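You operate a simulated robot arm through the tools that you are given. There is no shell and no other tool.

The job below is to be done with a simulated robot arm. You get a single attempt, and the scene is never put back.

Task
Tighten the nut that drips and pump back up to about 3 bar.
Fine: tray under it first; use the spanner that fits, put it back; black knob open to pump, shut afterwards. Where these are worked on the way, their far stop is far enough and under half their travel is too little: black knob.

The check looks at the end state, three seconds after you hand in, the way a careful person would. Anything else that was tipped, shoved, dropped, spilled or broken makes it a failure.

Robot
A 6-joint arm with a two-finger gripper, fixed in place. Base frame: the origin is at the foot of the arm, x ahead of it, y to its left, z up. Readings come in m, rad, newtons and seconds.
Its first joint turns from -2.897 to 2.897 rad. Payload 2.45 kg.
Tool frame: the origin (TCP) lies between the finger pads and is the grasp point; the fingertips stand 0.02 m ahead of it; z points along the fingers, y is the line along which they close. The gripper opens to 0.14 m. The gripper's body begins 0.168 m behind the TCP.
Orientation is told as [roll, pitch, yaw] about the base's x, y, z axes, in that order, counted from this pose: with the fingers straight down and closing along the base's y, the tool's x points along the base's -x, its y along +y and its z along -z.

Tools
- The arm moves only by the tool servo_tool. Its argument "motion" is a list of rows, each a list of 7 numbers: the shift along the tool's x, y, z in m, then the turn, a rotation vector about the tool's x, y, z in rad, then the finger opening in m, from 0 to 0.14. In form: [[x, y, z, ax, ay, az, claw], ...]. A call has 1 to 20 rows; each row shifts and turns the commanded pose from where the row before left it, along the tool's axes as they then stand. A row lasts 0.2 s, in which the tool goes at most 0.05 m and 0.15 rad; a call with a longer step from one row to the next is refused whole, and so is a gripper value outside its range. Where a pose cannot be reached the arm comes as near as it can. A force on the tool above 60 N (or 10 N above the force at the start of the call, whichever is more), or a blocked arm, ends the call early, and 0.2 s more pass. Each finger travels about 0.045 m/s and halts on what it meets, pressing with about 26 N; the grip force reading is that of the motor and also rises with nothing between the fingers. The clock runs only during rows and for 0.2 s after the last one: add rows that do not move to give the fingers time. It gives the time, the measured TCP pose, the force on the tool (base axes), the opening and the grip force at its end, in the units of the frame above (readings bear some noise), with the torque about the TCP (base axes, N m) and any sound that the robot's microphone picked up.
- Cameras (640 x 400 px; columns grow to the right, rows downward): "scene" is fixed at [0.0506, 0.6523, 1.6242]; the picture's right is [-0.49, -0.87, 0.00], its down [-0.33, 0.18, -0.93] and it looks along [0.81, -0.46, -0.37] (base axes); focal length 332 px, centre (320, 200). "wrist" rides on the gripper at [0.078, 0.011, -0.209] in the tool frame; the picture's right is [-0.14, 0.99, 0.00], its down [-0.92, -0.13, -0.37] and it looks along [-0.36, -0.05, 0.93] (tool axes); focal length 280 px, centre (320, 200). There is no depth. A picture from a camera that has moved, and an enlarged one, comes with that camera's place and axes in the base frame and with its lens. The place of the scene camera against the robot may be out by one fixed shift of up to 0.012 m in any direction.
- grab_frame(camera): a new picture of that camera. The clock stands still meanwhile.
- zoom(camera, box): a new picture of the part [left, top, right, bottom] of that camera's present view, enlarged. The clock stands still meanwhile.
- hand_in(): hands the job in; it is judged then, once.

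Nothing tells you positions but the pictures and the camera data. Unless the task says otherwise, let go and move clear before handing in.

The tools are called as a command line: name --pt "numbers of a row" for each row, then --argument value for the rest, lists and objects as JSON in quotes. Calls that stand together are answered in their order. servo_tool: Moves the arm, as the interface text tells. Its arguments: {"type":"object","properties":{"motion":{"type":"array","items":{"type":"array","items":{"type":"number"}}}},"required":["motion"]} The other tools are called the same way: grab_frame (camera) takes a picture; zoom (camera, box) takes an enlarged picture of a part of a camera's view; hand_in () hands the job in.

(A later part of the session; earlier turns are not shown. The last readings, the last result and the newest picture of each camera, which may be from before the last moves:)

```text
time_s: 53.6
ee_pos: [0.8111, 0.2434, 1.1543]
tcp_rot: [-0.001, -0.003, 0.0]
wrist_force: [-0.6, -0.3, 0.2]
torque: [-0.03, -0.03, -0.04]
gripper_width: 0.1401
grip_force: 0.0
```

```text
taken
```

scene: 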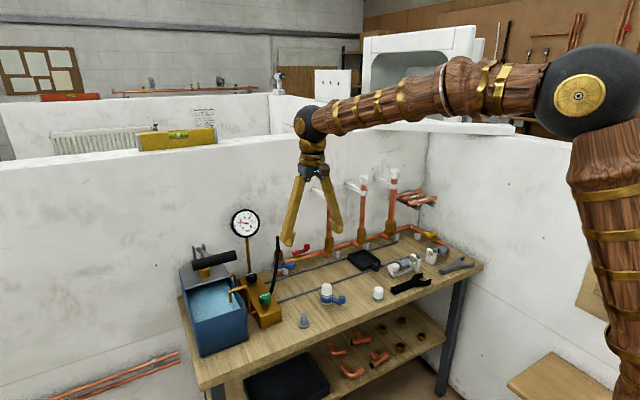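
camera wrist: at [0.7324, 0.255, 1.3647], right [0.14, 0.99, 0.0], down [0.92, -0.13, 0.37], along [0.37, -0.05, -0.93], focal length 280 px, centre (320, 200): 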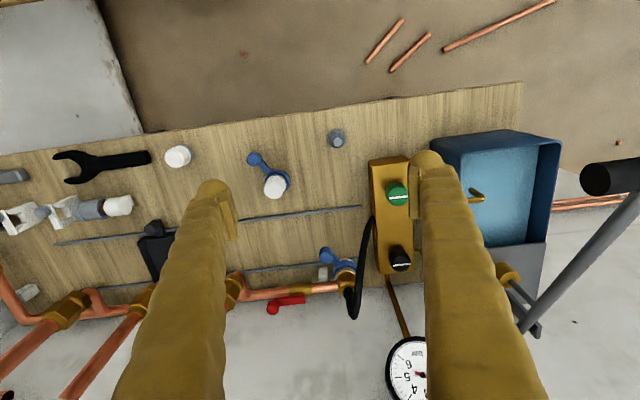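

The black knob is at about (1.06, 0.367, 0.90), which is farther than straight-down reach, so a tilted grasp is needed. I'll back off and look at the whole pump and lever.

servo_tool --pt "0.025 0.03 -0.03 0 0 0 0.14" --pt "0.025 0.03 -0.03 0 0 0 0.14" --pt "0.025 0.03 -0.03 0 0 0 0.14" --pt "0.025 0.03 -0.03 0 0 0 0.14" --pt "0.025 0.03 -0.03 0 0 0 0.14" --pt "0.025 0.03 -0.03 0 0 0 0.14" --pt "0.025 0.03 0 0 0 0 0.14" --pt "0.025 0.03 0 0 0 0 0.14" --pt "0 0 0 0 0 0 0.14"

grab_frame --camera "wrist"

zoom --camera "wrist" --box '[220, 160, 440, 300]'

```text
time_s: 55.6
ee_pos: [0.6098, 0.4848, 1.3352]
tcp_rot: [0.0, -0.002, 0.0]
wrist_force: [1.0, 0.0, 0.1]
torque: [-0.01, 0.02, 0.04]
gripper_width: 0.14
grip_force: 0.0
```

```text
taken
camera wrist: at [0.5303, 0.4952, 1.546], right [0.14, 0.99, 0.0], down [0.92, -0.13, 0.37], along [0.37, -0.05, -0.93], focal length 280 px, centre (320, 200)
```

wrist: 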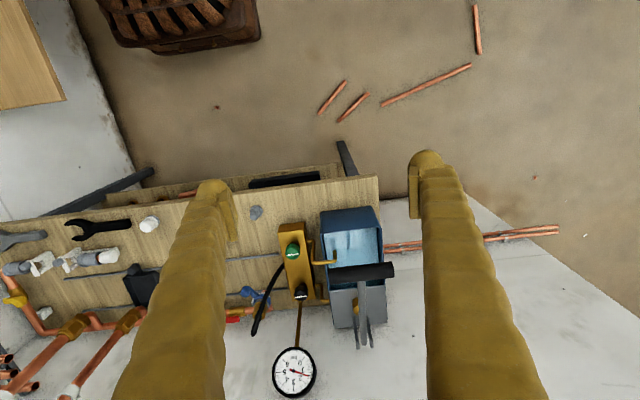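

```text
2.86 times, centred on (330, 230) of wrist
camera zoom: at [0.5303, 0.4952, 1.546], right [0.14, 0.99, 0.0], down [0.92, -0.13, 0.37], along [0.37, -0.05, -0.93], focal length 801 px, centre (291, 114)
```

zoom: 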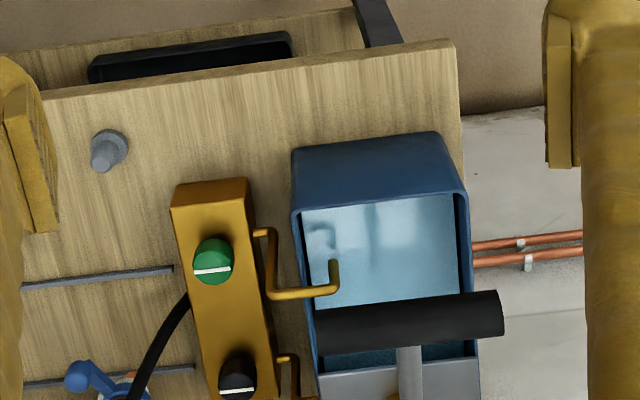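

The pump lever's grip is a bar along y, centred near (0.825, 0.523, 1.15). Its pivot is at the back. Now I'll look closely at the black knob area.

zoom --camera "wrist" --box '[260, 220, 340, 310]'

zoom --camera "scene" --box '[225, 250, 305, 330]'

zoom --camera "wrist" --box '[310, 250, 410, 370]'

zoom --camera "scene" --box '[170, 230, 260, 310]'

```text
4.44 times, centred on (300, 265) of wrist
camera zoom: at [0.5303, 0.4952, 1.546], right [0.14, 0.99, 0.0], down [0.92, -0.13, 0.37], along [0.37, -0.05, -0.93], focal length 1246 px, centre (409, -89)
```

zoom: 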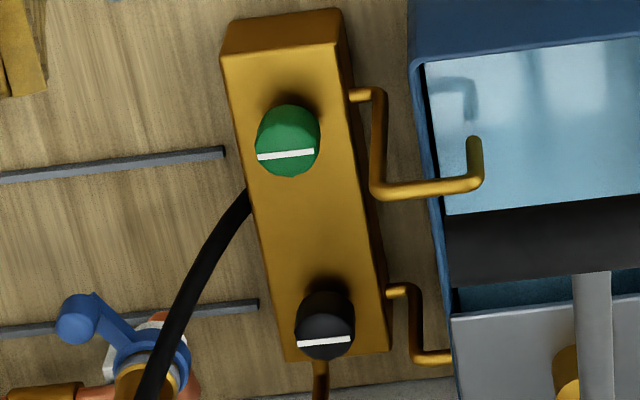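

```text
5.00 times, centred on (265, 290) of scene
camera zoom: at [0.0506, 0.6523, 1.6242], right [-0.49, -0.87, 0.0], down [-0.33, 0.18, -0.93], along [0.81, -0.46, -0.37], focal length 1658 px, centre (595, -250)
```

zoom: 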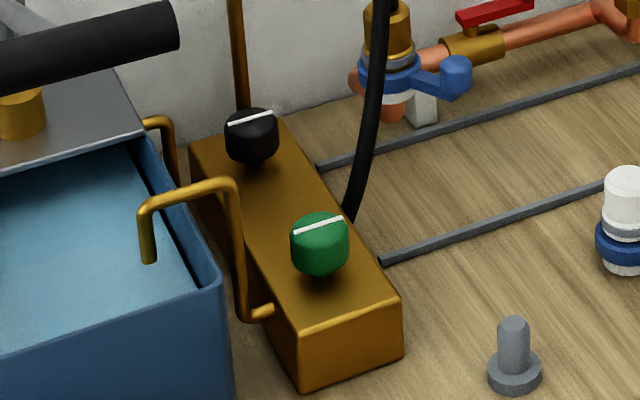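

```text
3.33 times, centred on (360, 310) of wrist
camera zoom: at [0.5303, 0.4952, 1.546], right [0.14, 0.99, 0.0], down [0.92, -0.13, 0.37], along [0.37, -0.05, -0.93], focal length 935 px, centre (187, -167)
```

zoom: 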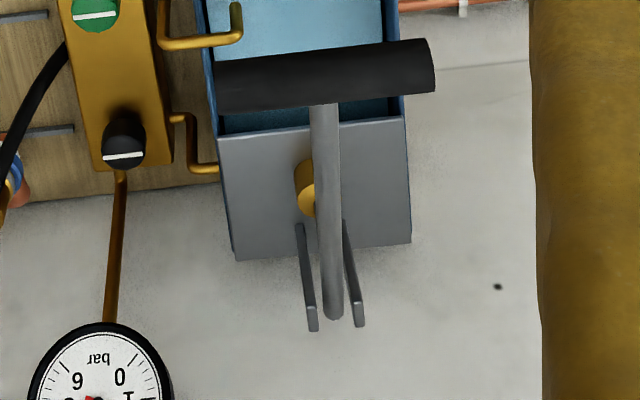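

```text
5.00 times, centred on (215, 270) of scene
camera zoom: at [0.0506, 0.6523, 1.6242], right [-0.49, -0.87, 0.0], down [-0.33, 0.18, -0.93], along [0.81, -0.46, -0.37], focal length 1658 px, centre (845, -150)
```

zoom: 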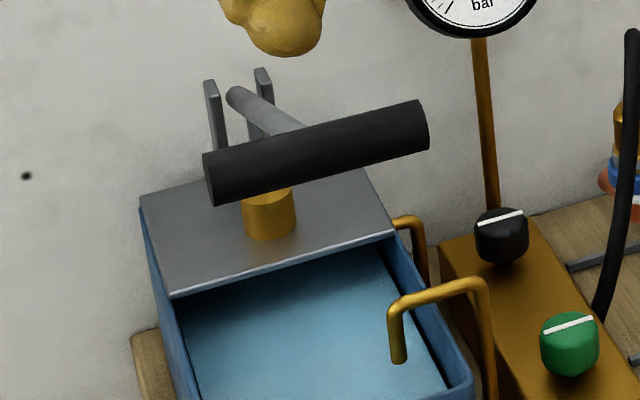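

The knob top is at about (1.063, 0.3665, 0.912), is about 37 mm across, and its white line runs along y. I'll approach it with a tilt of about 34°, keeping left of the hose, starting from a safe high position.

servo_tool --pt "-0.03 -0.0221 0.0121 0 0 0 0.12" --pt "-0.03 -0.0221 0.0121 0 0 0 0.1" --pt "-0.03 -0.0221 0.0121 0 0 0 0.08" --pt "-0.03 -0.0221 0.0121 0 0 0 0.06" --pt "-0.03 -0.0221 0.0121 0 0 0 0.06" --pt "-0.03 -0.0221 0.0121 0 0 0 0.06" --pt "-0.03 -0.0221 0.0121 0 0 0 0.06" --pt "0 0 0 0 0 -0.0873 0.06" --pt "0 0 0 0 0 -0.0873 0.06" --pt "0 0 0 0 -0.15 0 0.06" --pt "0 0 0 0 -0.15 0 0.06" --pt "0 0 0 0 -0.15 0 0.06" --pt "0 0 0 0 -0.15 0 0.06" --pt "0 0 0 0 0 0 0.06"

grab_frame --camera "wrist"

zoom --camera "scene" --box '[180, 140, 340, 320]'

```text
time_s: 58.6
ee_pos: [0.8193, 0.33, 1.2501]
tcp_rot: [-0.001, -0.602, 0.177]
wrist_force: [0.6, -0.7, 0.2]
torque: [-0.02, 0.0, 0.01]
gripper_width: 0.0601
grip_force: 0.2
```

```text
taken
camera wrist: at [0.6364, 0.3074, 1.379], right [-0.06, 1.0, 0.08], down [0.56, -0.03, 0.83], along [0.82, 0.09, -0.56], focal length 280 px, centre (320, 200)
```

wrist: 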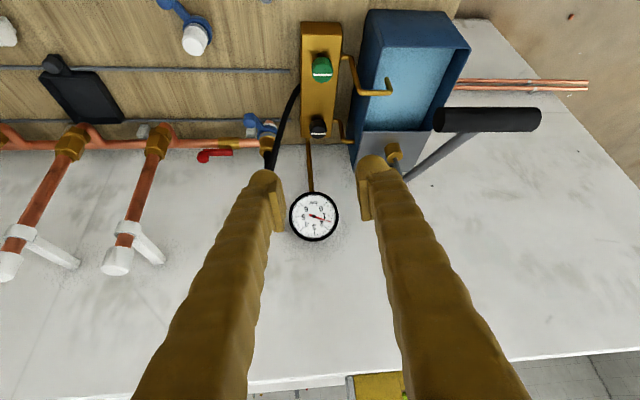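

```text
2.22 times, centred on (260, 230) of scene
camera zoom: at [0.0506, 0.6523, 1.6242], right [-0.49, -0.87, 0.0], down [-0.33, 0.18, -0.93], along [0.81, -0.46, -0.37], focal length 737 px, centre (453, 133)
```

zoom: 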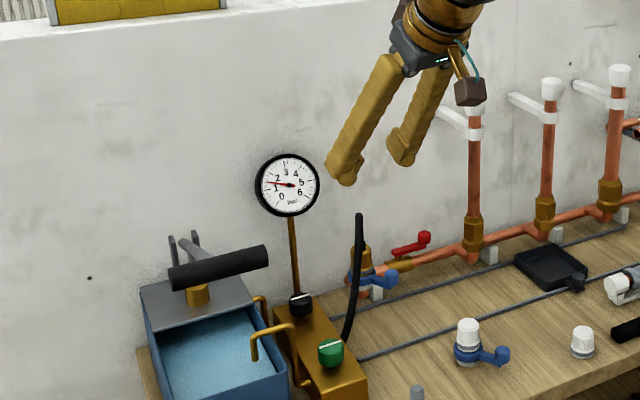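

The tilted orientation was reached exactly. I'll move in along the finger direction and stop about 10 cm short of the knob to check.

servo_tool --pt "-0.0011 -0.0009 0.04 0 0 0 0.06" --pt "-0.0011 -0.0009 0.04 0 0 0 0.06" --pt "-0.0011 -0.0009 0.04 0 0 0 0.06" --pt "-0.0011 -0.0009 0.04 0 0 0 0.06" --pt "-0.0011 -0.0009 0.04 0 0 0 0.06" --pt "-0.0011 -0.0009 0.04 0 0 0 0.06" --pt "-0.0011 -0.0009 0.04 0 0 0 0.06" --pt "-0.0011 -0.0009 0.04 0 0 0 0.06" --pt "0 0 0 0 0 0 0.06"

grab_frame --camera "wrist"

zoom --camera "scene" --box '[200, 180, 320, 300]'

```text
time_s: 60.6
ee_pos: [1.0067, 0.3534, 0.9899]
tcp_rot: [-0.001, -0.6, 0.175]
wrist_force: [0.0, 0.1, 0.8]
torque: [-0.02, -0.01, 0.0]
gripper_width: 0.0603
grip_force: 0.0
```

```text
taken
camera wrist: at [0.8232, 0.3313, 1.1198], right [-0.06, 1.0, 0.08], down [0.56, -0.03, 0.82], along [0.82, 0.09, -0.56], focal length 280 px, centre (320, 200)
```

wrist: 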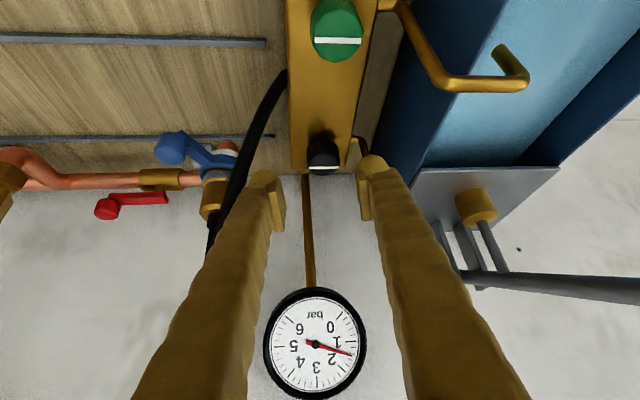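

```text
3.33 times, centred on (260, 240) of scene
camera zoom: at [0.0506, 0.6523, 1.6242], right [-0.49, -0.87, 0.0], down [-0.33, 0.18, -0.93], along [0.81, -0.46, -0.37], focal length 1106 px, centre (520, 67)
```

zoom: 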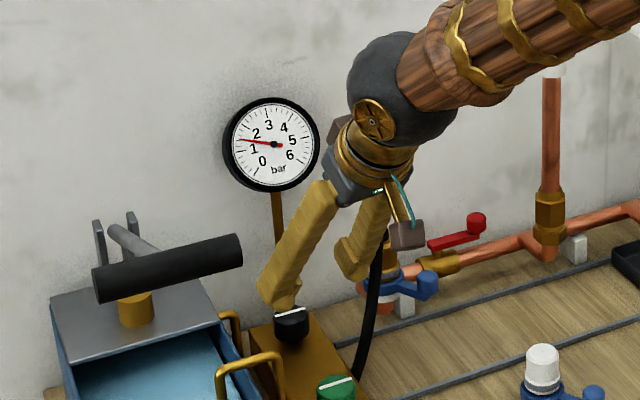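

Reach is fine here, and the hose stays outside the right finger. I'll swing the approach a bit to the left to leave room for a counter-clockwise turn, then go part of the way down.

servo_tool --pt "0 0 0 0.08 0 0.117 0.06" --pt "0 0 0 0.08 0 0.117 0.06" --pt "0 0 0 0.08 0 0.117 0.06" --pt "0.0024 0.0137 0 0 0 0 0.056" --pt "0.0024 0.0136 0 0 0 0 0.056" --pt "0 0 0.03 0 0 0 0.056" --pt "0 0 0.03 0 0 0 0.056" --pt "0 0 0 0 0 0 0.056"

grab_frame --camera "wrist"

zoom --camera "scene" --box '[200, 180, 320, 300]'

```text
time_s: 62.4
ee_pos: [1.043, 0.3733, 0.938]
tcp_rot: [0.0, -0.6, -0.249]
wrist_force: [0.1, 0.3, 0.0]
torque: [0.01, -0.01, 0.01]
gripper_width: 0.056
grip_force: 0.1
```

```text
taken
camera wrist: at [0.8675, 0.4287, 1.0676], right [0.35, 0.93, 0.08], down [0.5, -0.26, 0.82], along [0.79, -0.25, -0.56], focal length 280 px, centre (320, 200)
```

wrist: 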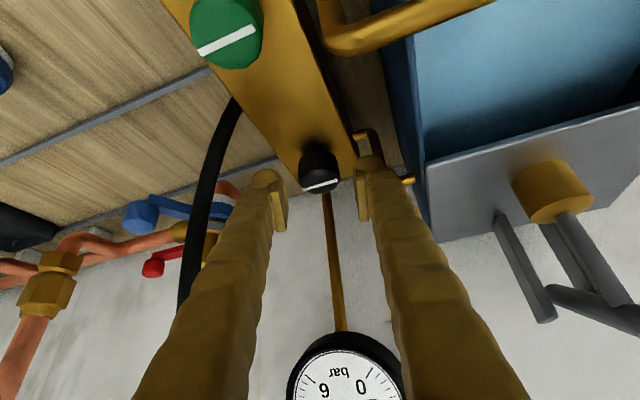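

```text
3.33 times, centred on (260, 240) of scene
camera zoom: at [0.0506, 0.6523, 1.6242], right [-0.49, -0.87, 0.0], down [-0.33, 0.18, -0.93], along [0.81, -0.46, -0.37], focal length 1106 px, centre (520, 67)
```

zoom: 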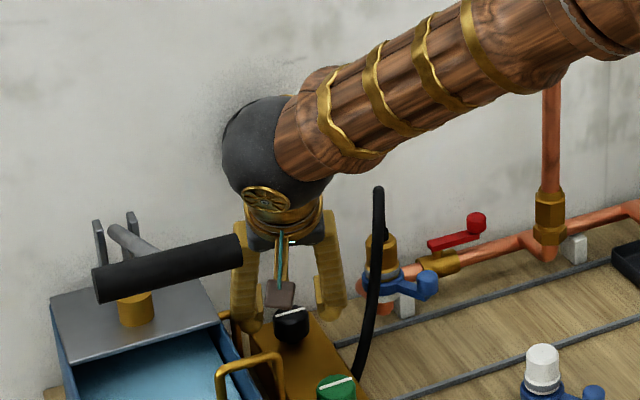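

The knob sits centred between the fingertips, with its axis near (1.064, 0.3685). I'll go in the last 36 mm and close.

servo_tool --pt "0 0.0005 0.012 0 0 0 0.056" --pt "0 0 0.012 0 0 0 0.056" --pt "0 0 0.006 0 0 0 0.056" --pt "0 0 0.006 0 0 0 0.056" --pt "0 0 0 0 0 0 0.056"

grab_frame --camera "wrist"

zoom --camera "scene" --box '[220, 220, 320, 300]'

```text
time_s: 63.6
ee_pos: [1.0612, 0.3698, 0.908]
tcp_rot: [0.0, -0.6, -0.248]
wrist_force: [0.9, -0.6, 0.3]
torque: [-0.03, -0.02, -0.02]
gripper_width: 0.0562
grip_force: 0.0
```

```text
taken
camera wrist: at [0.8868, 0.4245, 1.0378], right [0.35, 0.93, 0.08], down [0.5, -0.26, 0.82], along [0.79, -0.25, -0.56], focal length 280 px, centre (320, 200)
```

wrist: 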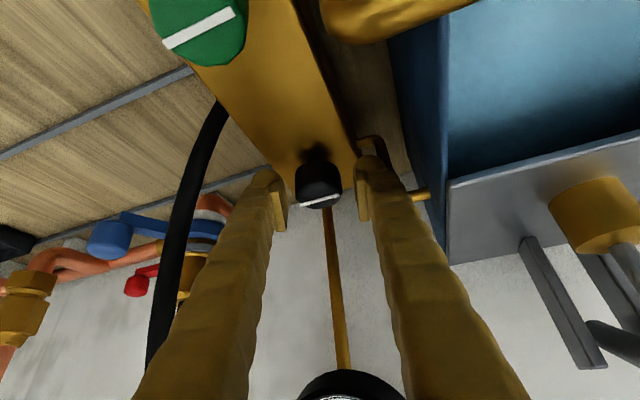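

```text
5.00 times, centred on (270, 260) of scene
camera zoom: at [0.0506, 0.6523, 1.6242], right [-0.49, -0.87, 0.0], down [-0.33, 0.18, -0.93], along [0.81, -0.46, -0.37], focal length 1658 px, centre (570, -100)
```

zoom: 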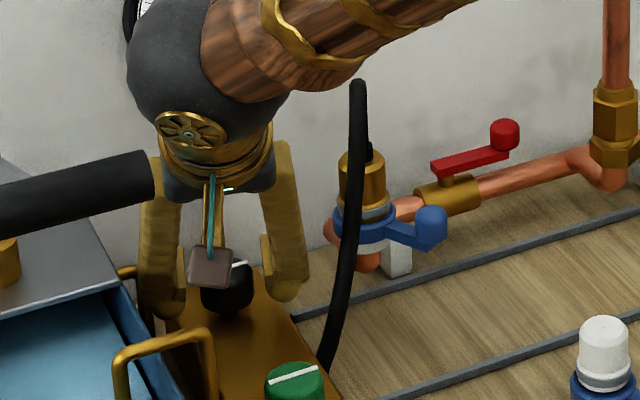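

The knob is between the pads. I'll close on it.

servo_tool --pt "0 0 0 0 0 0 0.045" --pt "0 0 0 0 0 0 0.03" --pt "0 0 0 0 0 0 0.025" --pt "0 0 0 0 0 0 0.025" --pt "0 0 0 0 0 0 0.025"

zoom --camera "wrist" --box '[240, 130, 400, 260]'

```text
time_s: 64.8
ee_pos: [1.0619, 0.3679, 0.9074]
tcp_rot: [0.0, -0.601, -0.249]
wrist_force: [-5.7, -18.6, 1.9]
torque: [-0.29, 0.04, -0.04]
gripper_width: 0.0358
grip_force: 45.1
```

```text
3.08 times, centred on (320, 195) of wrist
camera zoom: at [0.8867, 0.4237, 1.0379], right [0.36, 0.93, 0.08], down [0.5, -0.26, 0.82], along [0.79, -0.25, -0.56], focal length 863 px, centre (320, 215)
```

zoom: 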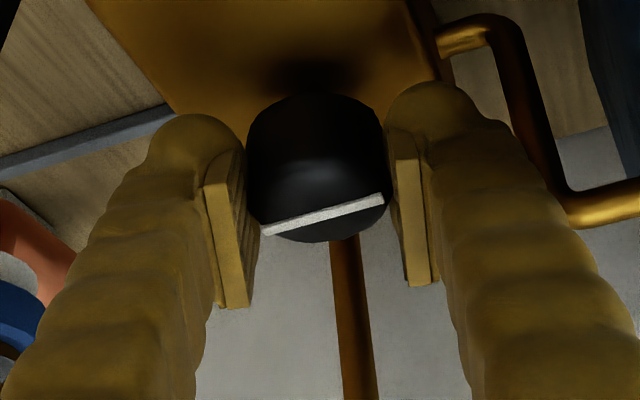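

The knob is gripped, and the side force shows my centring is about 2 mm off. I'll correct that and turn gently counter-clockwise, seen from above, watching the torque.

servo_tool --pt "0 -0.002 0 0 0 0 0.025" --pt "0 0 0 0 0 0 0.025" --pt "0 0 0 -0.0282 0 -0.0413 0.025" --pt "0 0 0 -0.0282 0 -0.0413 0.025" --pt "0 0 0 -0.0282 0 -0.0413 0.025" --pt "0 0 0 0 0 0 0.025"

zoom --camera "wrist" --box '[240, 130, 400, 260]'

```text
time_s: 66.2
ee_pos: [1.0608, 0.3666, 0.9084]
tcp_rot: [0.001, -0.6, -0.1]
wrist_force: [12.8, -4.5, -5.5]
torque: [-0.15, -0.09, 0.01]
gripper_width: 0.0357
grip_force: 44.5
```

```text
3.08 times, centred on (320, 195) of wrist
camera zoom: at [0.8798, 0.3962, 1.0381], right [0.21, 0.97, 0.08], down [0.54, -0.18, 0.82], along [0.82, -0.13, -0.56], focal length 863 px, centre (320, 215)
```

zoom: 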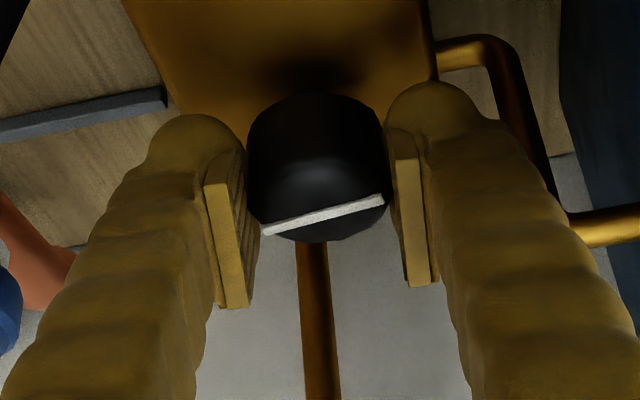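

The knob turns counter-clockwise with the gripper. I'll continue the turn while watching the clearance to the hose.

servo_tool --pt "-0.001 0 0 -0.0282 0 -0.0413 0.025" --pt "0 0 0 -0.0282 0 -0.0413 0.025" --pt "0 0 0 -0.0282 0 -0.0413 0.025" --pt "0 0 0 -0.0282 0 -0.0413 0.025" --pt "0 0 0 -0.0282 0 -0.0413 0.025" --pt "0 0 0 -0.0282 0 -0.0413 0.025" --pt "0 0 0 -0.0282 0 -0.0413 0.025" --pt "0 0 0 0 0 0 0.025"

grab_frame --camera "wrist"

zoom --camera "scene" --box '[220, 200, 320, 300]'

```text
time_s: 68.0
ee_pos: [1.0623, 0.3677, 0.9097]
tcp_rot: [0.001, -0.601, 0.253]
wrist_force: [2.9, -17.8, -21.1]
torque: [-0.26, 0.04, -0.05]
gripper_width: 0.0357
grip_force: 44.8
```

```text
taken
camera wrist: at [0.8816, 0.3313, 1.0386], right [-0.14, 0.99, 0.08], down [0.57, 0.01, 0.82], along [0.81, 0.16, -0.56], focal length 280 px, centre (320, 200)
```

wrist: 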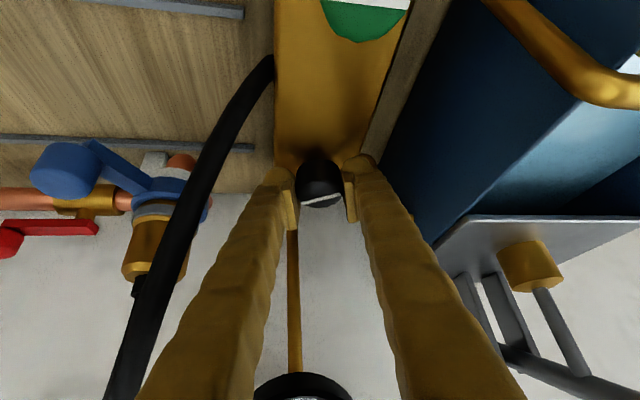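

```text
4.00 times, centred on (270, 250) of scene
camera zoom: at [0.0506, 0.6523, 1.6242], right [-0.49, -0.87, 0.0], down [-0.33, 0.18, -0.93], along [0.81, -0.46, -0.37], focal length 1327 px, centre (520, 0)
```

zoom: 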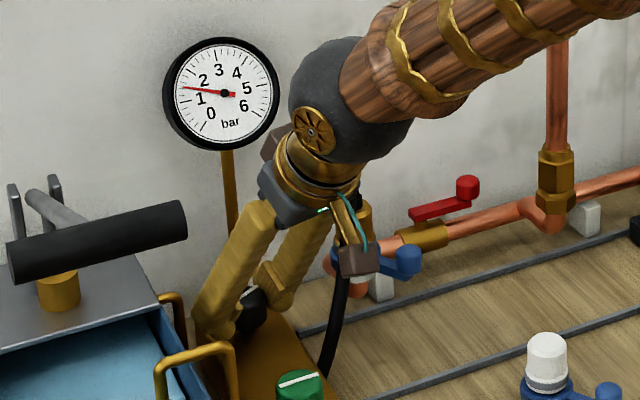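

So far the knob has turned 0.5 rad and the hose clearance is still a few centimetres. I'll relieve the side force and continue about 0.35 rad more.

servo_tool --pt "0.0005 -0.0015 0.0015 0 0 0 0.025" --pt "0 0 0 -0.0282 0 -0.0413 0.025" --pt "0 0 0 -0.0282 0 -0.0413 0.025" --pt "0 0 0 -0.0282 0 -0.0413 0.025" --pt "0 0 0 -0.0282 0 -0.0413 0.025" --pt "0 0 0 -0.0282 0 -0.0413 0.025" --pt "0 0 0 -0.0282 0 -0.0413 0.025" --pt "0 0 0 -0.0282 0 -0.0413 0.025" --pt "0 0 0 0 0 0 0.025"

grab_frame --camera "wrist"

zoom --camera "scene" --box '[220, 200, 320, 300]'

```text
time_s: 70.0
ee_pos: [1.0634, 0.3668, 0.9093]
tcp_rot: [-0.001, -0.602, 0.602]
wrist_force: [-16.1, -17.4, 19.8]
torque: [-0.21, 0.2, -0.03]
gripper_width: 0.0356
grip_force: 45.1
```

```text
taken
camera wrist: at [0.9055, 0.271, 1.0383], right [-0.47, 0.88, 0.08], down [0.53, 0.21, 0.83], along [0.71, 0.43, -0.56], focal length 280 px, centre (320, 200)
```

wrist: 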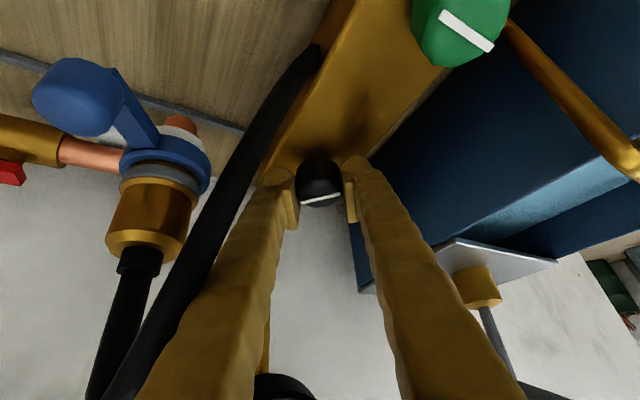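

```text
4.00 times, centred on (270, 250) of scene
camera zoom: at [0.0506, 0.6523, 1.6242], right [-0.49, -0.87, 0.0], down [-0.33, 0.18, -0.93], along [0.81, -0.46, -0.37], focal length 1327 px, centre (520, 0)
```

zoom: 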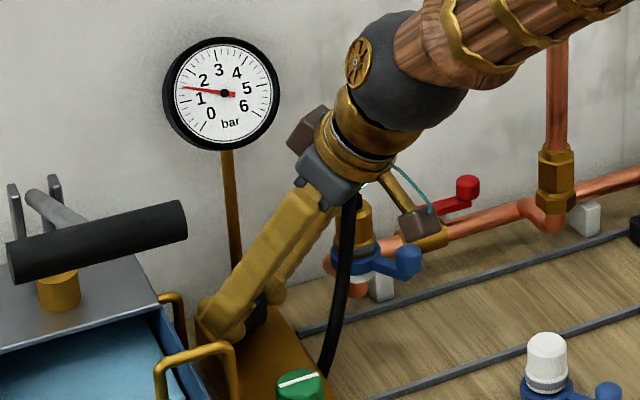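

The knob has turned about 0.85 rad so far. I'll open slightly, swing back around the knob without touching it, and regrip for the rest.

servo_tool --pt "0 0 0 0 0 0 0.045" --pt "0 0 0 0 0 0 0.056" --pt "0 0 0 0 0 0 0.056" --pt "0 0 0 0.0564 0 0.0826 0.056" --pt "0 0 0 0.0564 0 0.0826 0.056" --pt "0 0 0 0.0564 0 0.0826 0.056" --pt "0 0 0 0.0564 0 0.0826 0.056" --pt "0 0 0 0.0564 0 0.0826 0.056" --pt "0 0 0 0.0564 0 0.0826 0.056" --pt "0 0 0 0.0564 0 0.0826 0.056" --pt "0 0 0 0.0564 0 0.0826 0.056" --pt "0 0 0 0.0282 0 0.0413 0.056" --pt "0 0 0 0 0 0 0.056"

grab_frame --camera "wrist"

zoom --camera "wrist" --box '[240, 130, 400, 260]'

```text
time_s: 72.8
ee_pos: [1.0619, 0.3662, 0.9081]
tcp_rot: [0.0, -0.6, -0.25]
wrist_force: [0.8, -0.2, -0.1]
torque: [0.0, -0.01, 0.03]
gripper_width: 0.0559
grip_force: 0.0
```

```text
taken
camera wrist: at [0.8869, 0.4204, 1.0372], right [0.35, 0.93, 0.08], down [0.5, -0.26, 0.82], along [0.79, -0.25, -0.56], focal length 280 px, centre (320, 200)
```

wrist: 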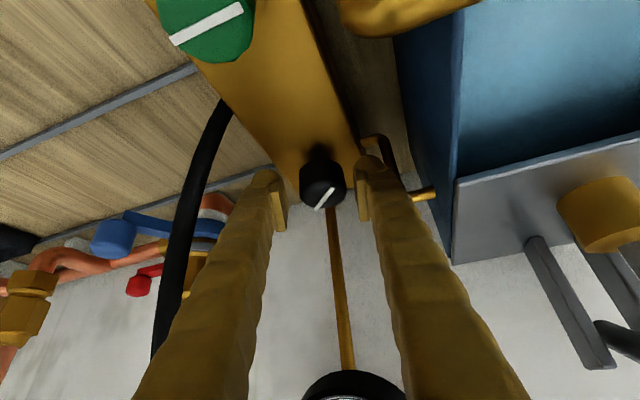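

```text
3.08 times, centred on (320, 195) of wrist
camera zoom: at [0.8869, 0.4204, 1.0372], right [0.35, 0.93, 0.08], down [0.5, -0.26, 0.82], along [0.79, -0.25, -0.56], focal length 863 px, centre (320, 215)
```

zoom: 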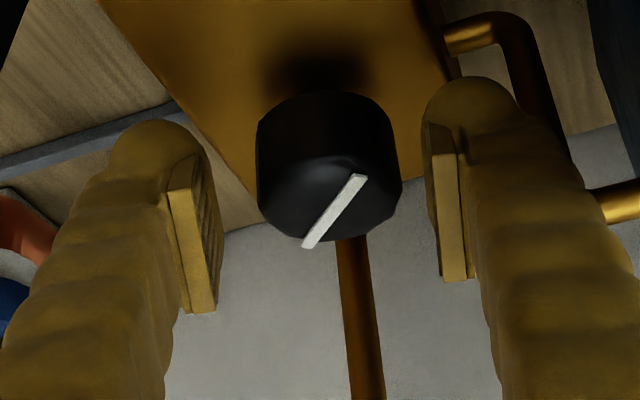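

The line has turned about 49°. I'll regrip and continue counter-clockwise until the stop.

servo_tool --pt "0 0.001 0 0 0 0 0.04" --pt "0 0 0 0 0 0 0.025" --pt "0 0 0 0 0 0 0.025" --pt "0 0 0 0 0 0 0.025" --pt "0 0 0 -0.0282 0 -0.0413 0.025" --pt "0 0 0 -0.0282 0 -0.0413 0.025" --pt "0 0 0 -0.0282 0 -0.0413 0.025" --pt "0 0 0 -0.0282 0 -0.0413 0.025" --pt "0 0 0 -0.0282 0 -0.0413 0.025" --pt "0 0 0 -0.0282 0 -0.0413 0.025" --pt "0 0 0 -0.0282 0 -0.0413 0.025" --pt "0 0 0 -0.0282 0 -0.0413 0.025" --pt "0 0 0 0 0 0 0.025"

zoom --camera "wrist" --box '[240, 130, 400, 260]'

```text
time_s: 75.6
ee_pos: [1.0631, 0.3668, 0.9086]
tcp_rot: [0.0, -0.602, 0.154]
wrist_force: [-4.2, 20.5, 6.3]
torque: [0.26, 0.26, 0.04]
gripper_width: 0.0355
grip_force: 45.0
```

```text
3.08 times, centred on (320, 195) of wrist
camera zoom: at [0.8796, 0.3492, 1.038], right [-0.04, 1.0, 0.08], down [0.56, -0.04, 0.82], along [0.82, 0.08, -0.56], focal length 863 px, centre (320, 215)
```

zoom: 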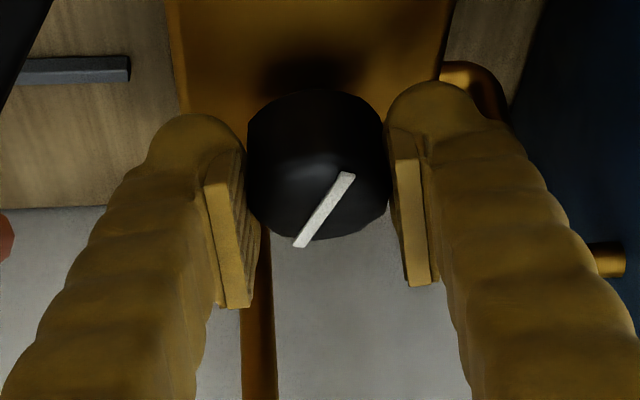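

The knob has turned about 1.25 rad and is still following. I'll keep going toward the stop.

servo_tool --pt "0 0.001 0 -0.0282 0 -0.0413 0.025" --pt "0 0 0 -0.0282 0 -0.0413 0.025" --pt "0 0 0 -0.0282 0 -0.0413 0.025" --pt "0 0 0 -0.0282 0 -0.0413 0.025" --pt "0 0 0 -0.0282 0 -0.0413 0.025" --pt "0 0 0 -0.0282 0 -0.0413 0.025" --pt "0 0 0 -0.0282 0 -0.0413 0.025" --pt "0 0 0 -0.0282 0 -0.0413 0.025" --pt "0 0 0 0 0 0 0.025"

zoom --camera "wrist" --box '[240, 130, 400, 260]'

```text
time_s: 77.6
ee_pos: [1.0629, 0.3667, 0.9084]
tcp_rot: [-0.002, -0.603, 0.555]
wrist_force: [12.5, -30.5, 1.1]
torque: [-0.2, -0.42, -0.67]
gripper_width: 0.0357
grip_force: 44.8
```

```text
3.08 times, centred on (320, 195) of wrist
camera zoom: at [0.9015, 0.2793, 1.0378], right [-0.42, 0.9, 0.08], down [0.53, 0.18, 0.83], along [0.73, 0.39, -0.56], focal length 863 px, centre (320, 215)
```

zoom: 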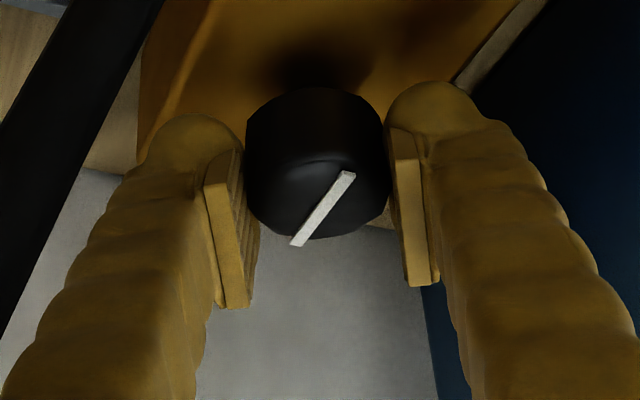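

Torque is now resisting at about 1.6 rad, which is the far stop. I'll release, swing back clear of the hose, retreat and check the line.

servo_tool --pt "0 0 0 0 0 0 0.045" --pt "0 0 0 0 0 0 0.056" --pt "0 0 0 0 0 0 0.056" --pt "0 0 0 0.0564 0 0.0826 0.056" --pt "0 0 0 0.0564 0 0.0826 0.056" --pt "0 0 0 0.0564 0 0.0826 0.056" --pt "0 0 0 0.0564 0 0.0826 0.056" --pt "0 0 0 0.0564 0 0.0826 0.056" --pt "0 0 -0.02 0 0 0 0.056" --pt "0 0 -0.04 0 0 0 0.056" --pt "0 0 -0.04 0 0 0 0.056" --pt "0 0 -0.04 0 0 0 0.056" --pt "0 0 0 0 0 0 0.056"

grab_frame --camera "wrist"

zoom --camera "scene" --box '[180, 200, 300, 320]'

```text
time_s: 80.4
ee_pos: [0.9824, 0.3623, 1.0236]
tcp_rot: [-0.001, -0.598, 0.053]
wrist_force: [-0.2, -0.1, 0.6]
torque: [-0.01, 0.0, 0.03]
gripper_width: 0.056
grip_force: 0.1
```

```text
taken
camera wrist: at [0.7995, 0.3632, 1.153], right [0.06, 1.0, 0.08], down [0.56, -0.1, 0.82], along [0.83, -0.01, -0.56], focal length 280 px, centre (320, 200)
```

wrist: 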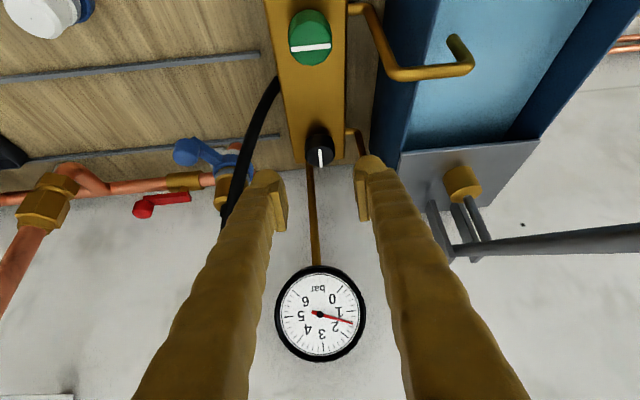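

```text
3.33 times, centred on (240, 260) of scene
camera zoom: at [0.0506, 0.6523, 1.6242], right [-0.49, -0.87, 0.0], down [-0.33, 0.18, -0.93], along [0.81, -0.46, -0.37], focal length 1106 px, centre (587, 0)
```

zoom: 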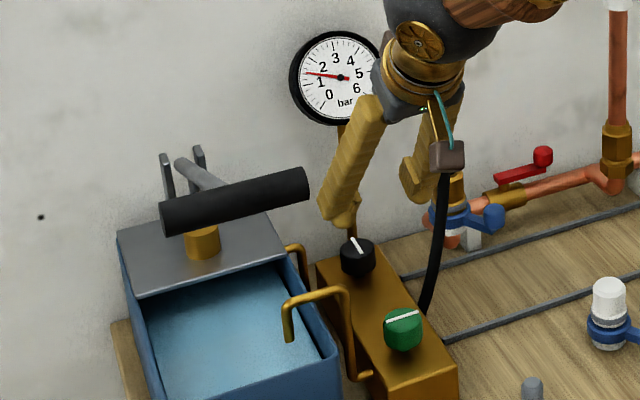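

The black knob's line now points along x, so it is open to the pump, and the gauge still reads 1.5. I'll retreat, level the tool and move in front of the pump lever.

servo_tool --pt "0 0 -0.045 0 0 0 0.06" --pt "0 0 -0.045 0 0 0 0.06" --pt "0 0 -0.045 0 0 0 0.06" --pt "0 0 -0.045 0 0 0 0.06" --pt "0 0 -0.045 0 0 0 0.06" --pt "0 0 0 0 0.1495 0 0.06" --pt "0 0 0 0 0.1495 0 0.06" --pt "0 0 0 0 0.1495 0 0.06" --pt "0 0 0 0 0.1495 0 0.06" --pt "0.045 0 -0.015 0 0 0 0.06" --pt "0.045 0 -0.015 0 0 0 0.06" --pt "0.045 0 -0.015 0 0 0 0.06" --pt "0.045 0.01 -0.015 0 0 0 0.06" --pt "0.045 0.01 -0.015 0 0 0 0.06" --pt "0.02 0.04 0 0 0 0 0.06" --pt "0 0.045 0 0 0 0 0.06" --pt "0 0.04 0 0 0 0 0.06" --pt "0 0 0 0 0 0 0.06"

grab_frame --camera "wrist"

```text
time_s: 84.2
ee_pos: [0.602, 0.4889, 1.2846]
tcp_rot: [0.0, -0.002, 0.054]
wrist_force: [-0.3, 0.0, -0.5]
torque: [0.04, -0.03, 0.0]
gripper_width: 0.0602
grip_force: 0.0
```

```text
taken
camera wrist: at [0.523, 0.4942, 1.4952], right [0.08, 1.0, 0.0], down [0.93, -0.08, 0.37], along [0.37, -0.03, -0.93], focal length 280 px, centre (320, 200)
```

wrist: 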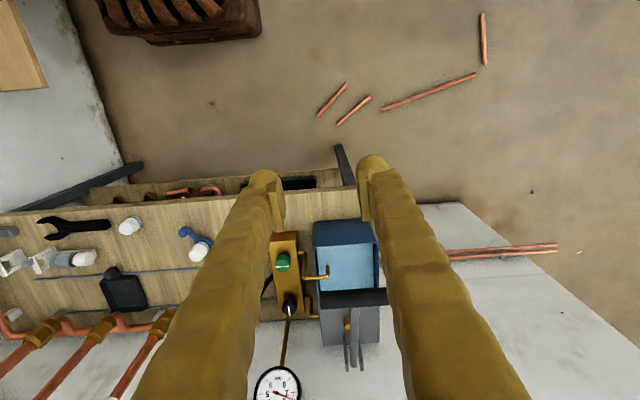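

I'm in front of the pump. I'll rotate the tool to yaw +90° and tilt it forward so the fingers can take the lever bar from the front, one above and one below.

servo_tool --pt "0 0 0 0 0 -0.138 0.07" --pt "0 0 0 0 0 -0.138 0.07" --pt "0 0 0 0 0 -0.138 0.07" --pt "0 0 0 0 0 -0.138 0.07" --pt "0 0 0 0 0 -0.138 0.07" --pt "0 0 0 0 0 -0.138 0.07" --pt "0 0 0 0 0 -0.138 0.07" --pt "0 0 0 0 0 -0.138 0.07" --pt "0 0 0 0 0 -0.138 0.07" --pt "0 0 0 0 0 -0.138 0.07" --pt "0 0 0 0 0 -0.138 0.07" --pt "0 0 0 0.144 0 0 0.07" --pt "0 0 0 0.144 0 0 0.07" --pt "0 0 0 0.144 0 0 0.07" --pt "0 0 0 0.144 0 0 0.07" --pt "0 0 0 0.144 0 0 0.07" --pt "0 0 0 0.144 0 0 0.07" --pt "0 0 0 0.144 0 0 0.07" --pt "0 0 0 0.144 0 0 0.07" --pt "0 0 0 0 0 0 0.07"

grab_frame --camera "wrist"

grab_frame --camera "scene"

```text
time_s: 88.4
ee_pos: [0.6028, 0.4871, 1.2883]
tcp_rot: [-1.159, -0.005, 1.574]
wrist_force: [-0.9, 0.5, -0.7]
torque: [0.02, -0.02, 0.01]
gripper_width: 0.0699
grip_force: 0.0
```

```text
taken
camera wrist: at [0.4062, 0.4075, 1.3625], right [-0.4, 0.14, -0.91], down [-0.29, 0.92, 0.27], along [0.87, 0.37, -0.32], focal length 280 px, centre (320, 200)
```

wrist: 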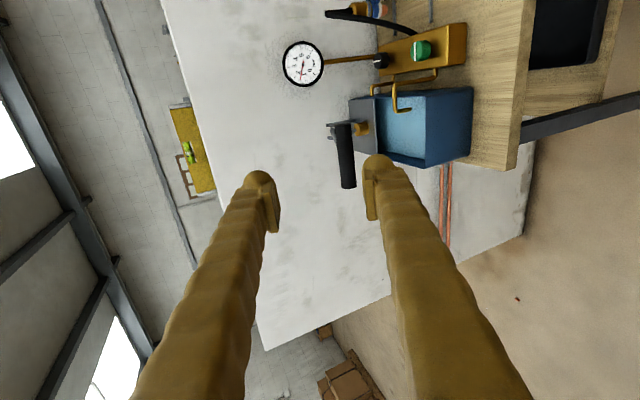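

```text
taken
```

scene: 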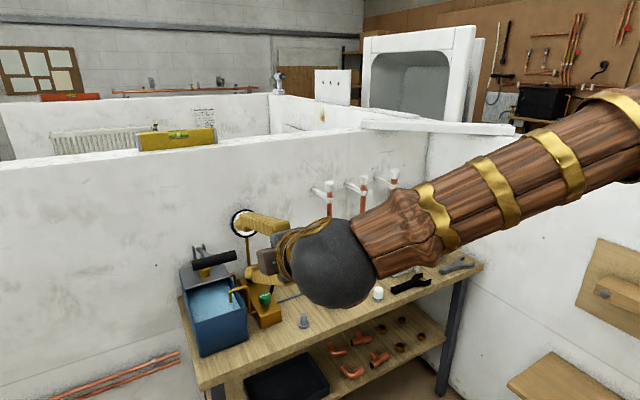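

The orientation is right. I'll zoom on the lever bar to refine its location.

zoom --camera "wrist" --box '[310, 90, 410, 200]'

```text
3.64 times, centred on (360, 145) of wrist
camera zoom: at [0.4062, 0.4075, 1.3625], right [-0.4, 0.14, -0.91], down [-0.29, 0.92, 0.27], along [0.87, 0.37, -0.32], focal length 1020 px, centre (174, 400)
```

zoom: 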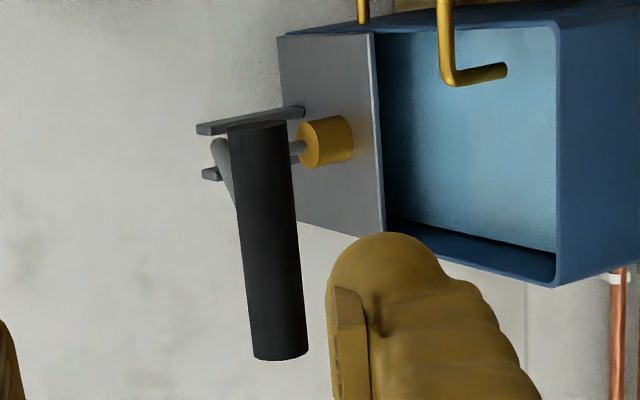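

The lever bar is centred at (0.830, 0.522, 1.1455), is about 27 mm thick, and runs from y 0.467 to 0.577. I'll move to a pre-grasp 8 cm in front of its right half.

servo_tool --pt "-0.0006 0.008 0.037 0 0 0 0.06" --pt "-0.0006 0.008 0.037 0 0 0 0.06" --pt "-0.0006 0.008 0.037 0 0 0 0.06" --pt "-0.0006 0.008 0.037 0 0 0 0.06" --pt "-0.0006 0.008 0.037 0 0 0 0.06" --pt "0 0 0 0 0 0 0.06"

grab_frame --camera "wrist"

zoom --camera "scene" --box '[170, 190, 290, 290]'

```text
time_s: 89.8
ee_pos: [0.7565, 0.4921, 1.1722]
tcp_rot: [-1.154, 0.0, 1.571]
wrist_force: [1.5, -0.2, -0.7]
torque: [-0.02, 0.05, 0.01]
gripper_width: 0.0602
grip_force: 0.2
```

```text
taken
camera wrist: at [0.5596, 0.413, 1.2476], right [-0.4, 0.14, -0.91], down [-0.29, 0.92, 0.27], along [0.87, 0.37, -0.33], focal length 280 px, centre (320, 200)
```

wrist: 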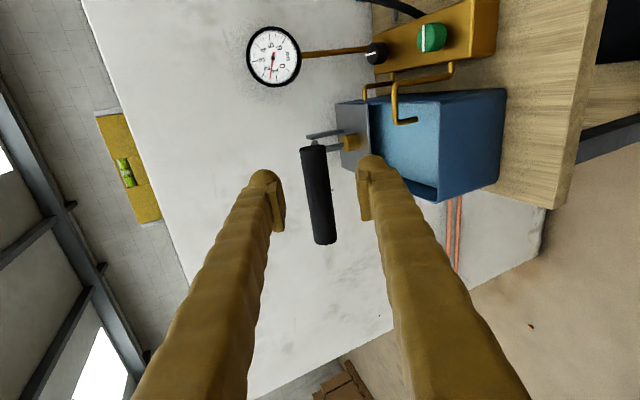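

```text
4.00 times, centred on (230, 240) of scene
camera zoom: at [0.0506, 0.6523, 1.6242], right [-0.49, -0.87, 0.0], down [-0.33, 0.18, -0.93], along [0.81, -0.46, -0.37], focal length 1327 px, centre (680, 40)
```

zoom: 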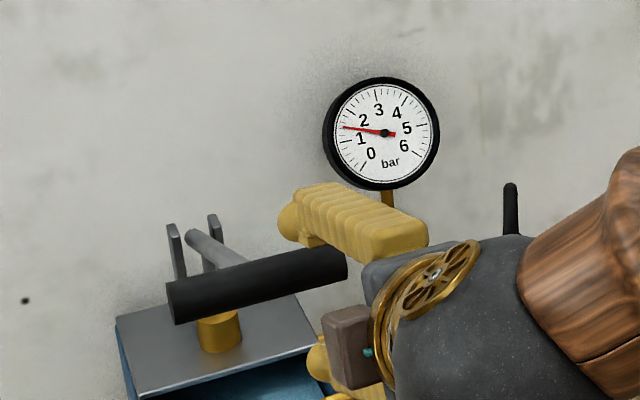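

The bar lies between the open fingers, about 4 mm off centre. I'll correct for that, advance 8 cm and close.

servo_tool --pt "0 -0.004 0.03 0 0 0 0.06" --pt "0 0 0.03 0 0 0 0.06" --pt "0 0 0.015 0 0 0 0.06" --pt "0 0 0.005 0 0 0 0.06" --pt "0 0 0 0 0 0 0.06"

grab_frame --camera "wrist"

zoom --camera "scene" --box '[170, 190, 290, 290]'

```text
time_s: 91.0
ee_pos: [0.8299, 0.4931, 1.1434]
tcp_rot: [-1.155, 0.0, 1.574]
wrist_force: [0.0, -0.7, 0.0]
torque: [0.01, 0.04, 0.02]
gripper_width: 0.0601
grip_force: 0.0
```

```text
taken
camera wrist: at [0.6339, 0.413, 1.2186], right [-0.4, 0.14, -0.91], down [-0.29, 0.92, 0.27], along [0.87, 0.37, -0.33], focal length 280 px, centre (320, 200)
```

wrist: 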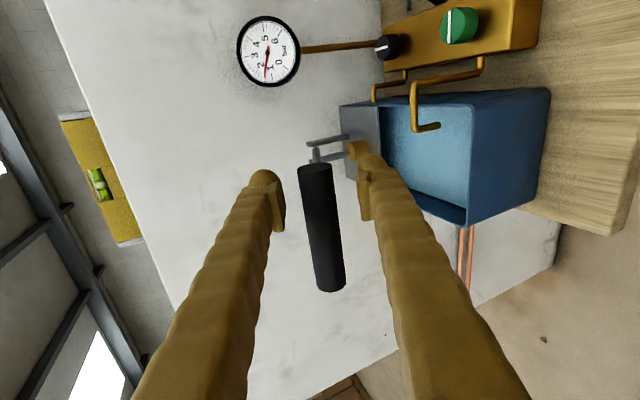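

```text
4.00 times, centred on (230, 240) of scene
camera zoom: at [0.0506, 0.6523, 1.6242], right [-0.49, -0.87, 0.0], down [-0.33, 0.18, -0.93], along [0.81, -0.46, -0.37], focal length 1327 px, centre (680, 40)
```

zoom: 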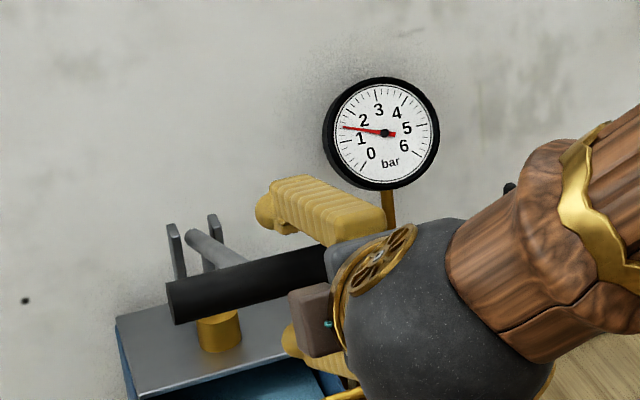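

The bar sits about 1 cm deep in the grip. I'll back off 7 mm to centre it on the pads and close.

servo_tool --pt "0 -0.001 -0.007 0 0 0 0.06" --pt "0 0 0 0 0 0 0.045" --pt "0 0 0 0 0 0 0.03" --pt "0 0 0 0 0 0 0.018" --pt "0 0 0 0 0 0 0.018" --pt "0 0 0 0 0 0 0.018"

grab_frame --camera "wrist"

```text
time_s: 92.4
ee_pos: [0.8244, 0.4927, 1.1472]
tcp_rot: [-1.154, -0.002, 1.573]
wrist_force: [-2.4, -0.7, -1.2]
torque: [0.94, 0.05, -0.37]
gripper_width: 0.0267
grip_force: 45.2
```

```text
taken
camera wrist: at [0.6284, 0.4131, 1.2226], right [-0.4, 0.14, -0.91], down [-0.29, 0.92, 0.27], along [0.87, 0.37, -0.33], focal length 280 px, centre (320, 200)
```

wrist: 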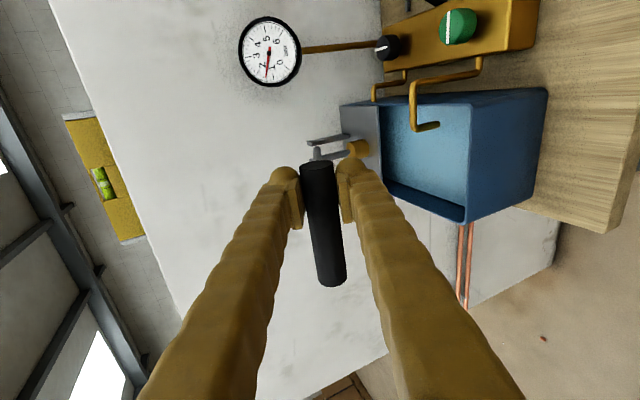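

The bar is gripped and the tool axis points along the lever to its pivot near (1.17, 0.52, 1.0). I'll push the lever down along its arc a little at a time.

servo_tool --pt "0 0.0113 0.0002 0.03 0 0 0.015" --pt "0 0.0113 0.0002 0.03 0 0 0.015" --pt "0 0.0113 0.0002 0.03 0 0 0.015" --pt "0 0.0113 0.0002 0.03 0 0 0.015" --pt "0 0 0 0 0 0 0.015"

grab_frame --camera "wrist"

zoom --camera "scene" --box '[170, 190, 290, 290]'

```text
time_s: 93.6
ee_pos: [0.8097, 0.4923, 1.1044]
tcp_rot: [-1.275, 0.0, 1.571]
wrist_force: [-3.1, 6.4, 0.5]
torque: [0.93, 0.35, -0.35]
gripper_width: 0.0265
grip_force: 45.0
```

```text
taken
camera wrist: at [0.6058, 0.4125, 1.1561], right [-0.29, 0.14, -0.95], down [-0.32, 0.92, 0.23], along [0.9, 0.37, -0.22], focal length 280 px, centre (320, 200)
```

wrist: 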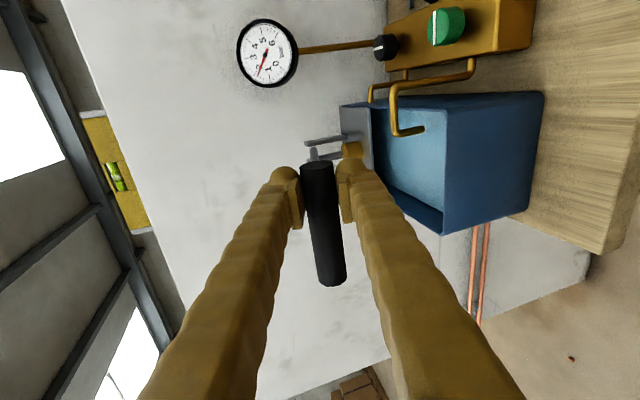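

```text
4.00 times, centred on (230, 240) of scene
camera zoom: at [0.0506, 0.6523, 1.6242], right [-0.49, -0.87, 0.0], down [-0.33, 0.18, -0.93], along [0.81, -0.46, -0.37], focal length 1327 px, centre (680, 40)
```

zoom: 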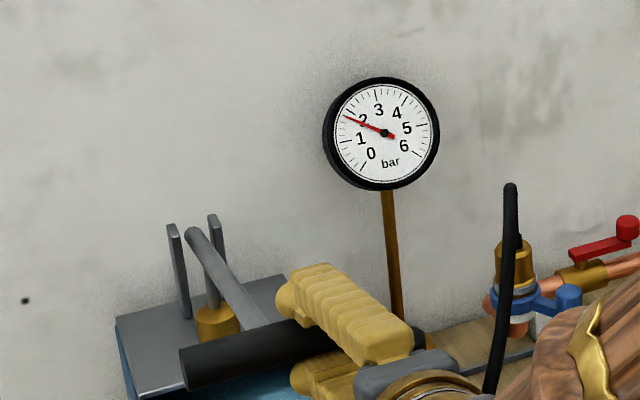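

That raised the gauge from 1.5 to about 1.8 bar. I'll continue the downstroke.

servo_tool --pt "0 0.0113 0.0002 0.03 0 0 0.015" --pt "0 0.0113 0.0002 0.03 0 0 0.015" --pt "0 0.0113 0.0002 0.03 0 0 0.015" --pt "0 0.0113 0.0002 0.03 0 0 0.015" --pt "0 0.0113 0.0002 0.03 0 0 0.015" --pt "0 0 0 0 0 0 0.015"

zoom --camera "scene" --box '[170, 190, 290, 290]'

grab_frame --camera "scene"

```text
time_s: 95.0
ee_pos: [0.7977, 0.4915, 1.0485]
tcp_rot: [-1.424, 0.0, 1.571]
wrist_force: [16.2, -6.3, 0.2]
torque: [-0.89, -0.03, 0.02]
gripper_width: 0.0263
grip_force: 44.9
```

```text
4.00 times, centred on (230, 240) of scene
camera zoom: at [0.0506, 0.6523, 1.6242], right [-0.49, -0.87, 0.0], down [-0.33, 0.18, -0.93], along [0.81, -0.46, -0.37], focal length 1327 px, centre (680, 40)
```

zoom: 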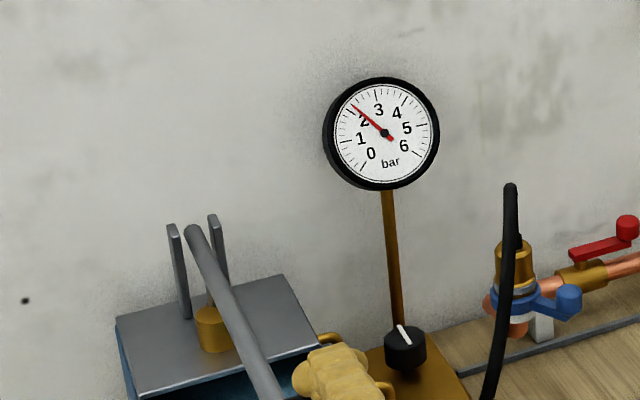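

```text
taken
```

scene: 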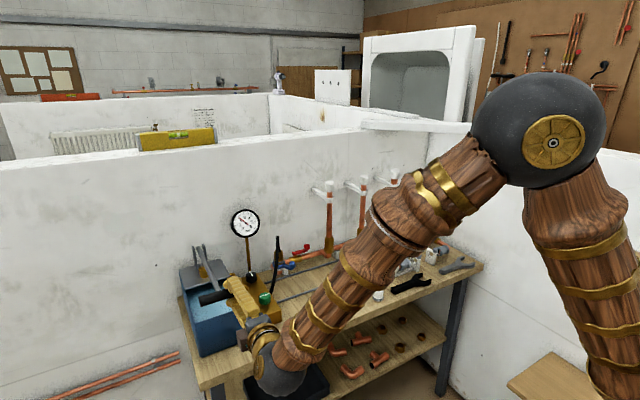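

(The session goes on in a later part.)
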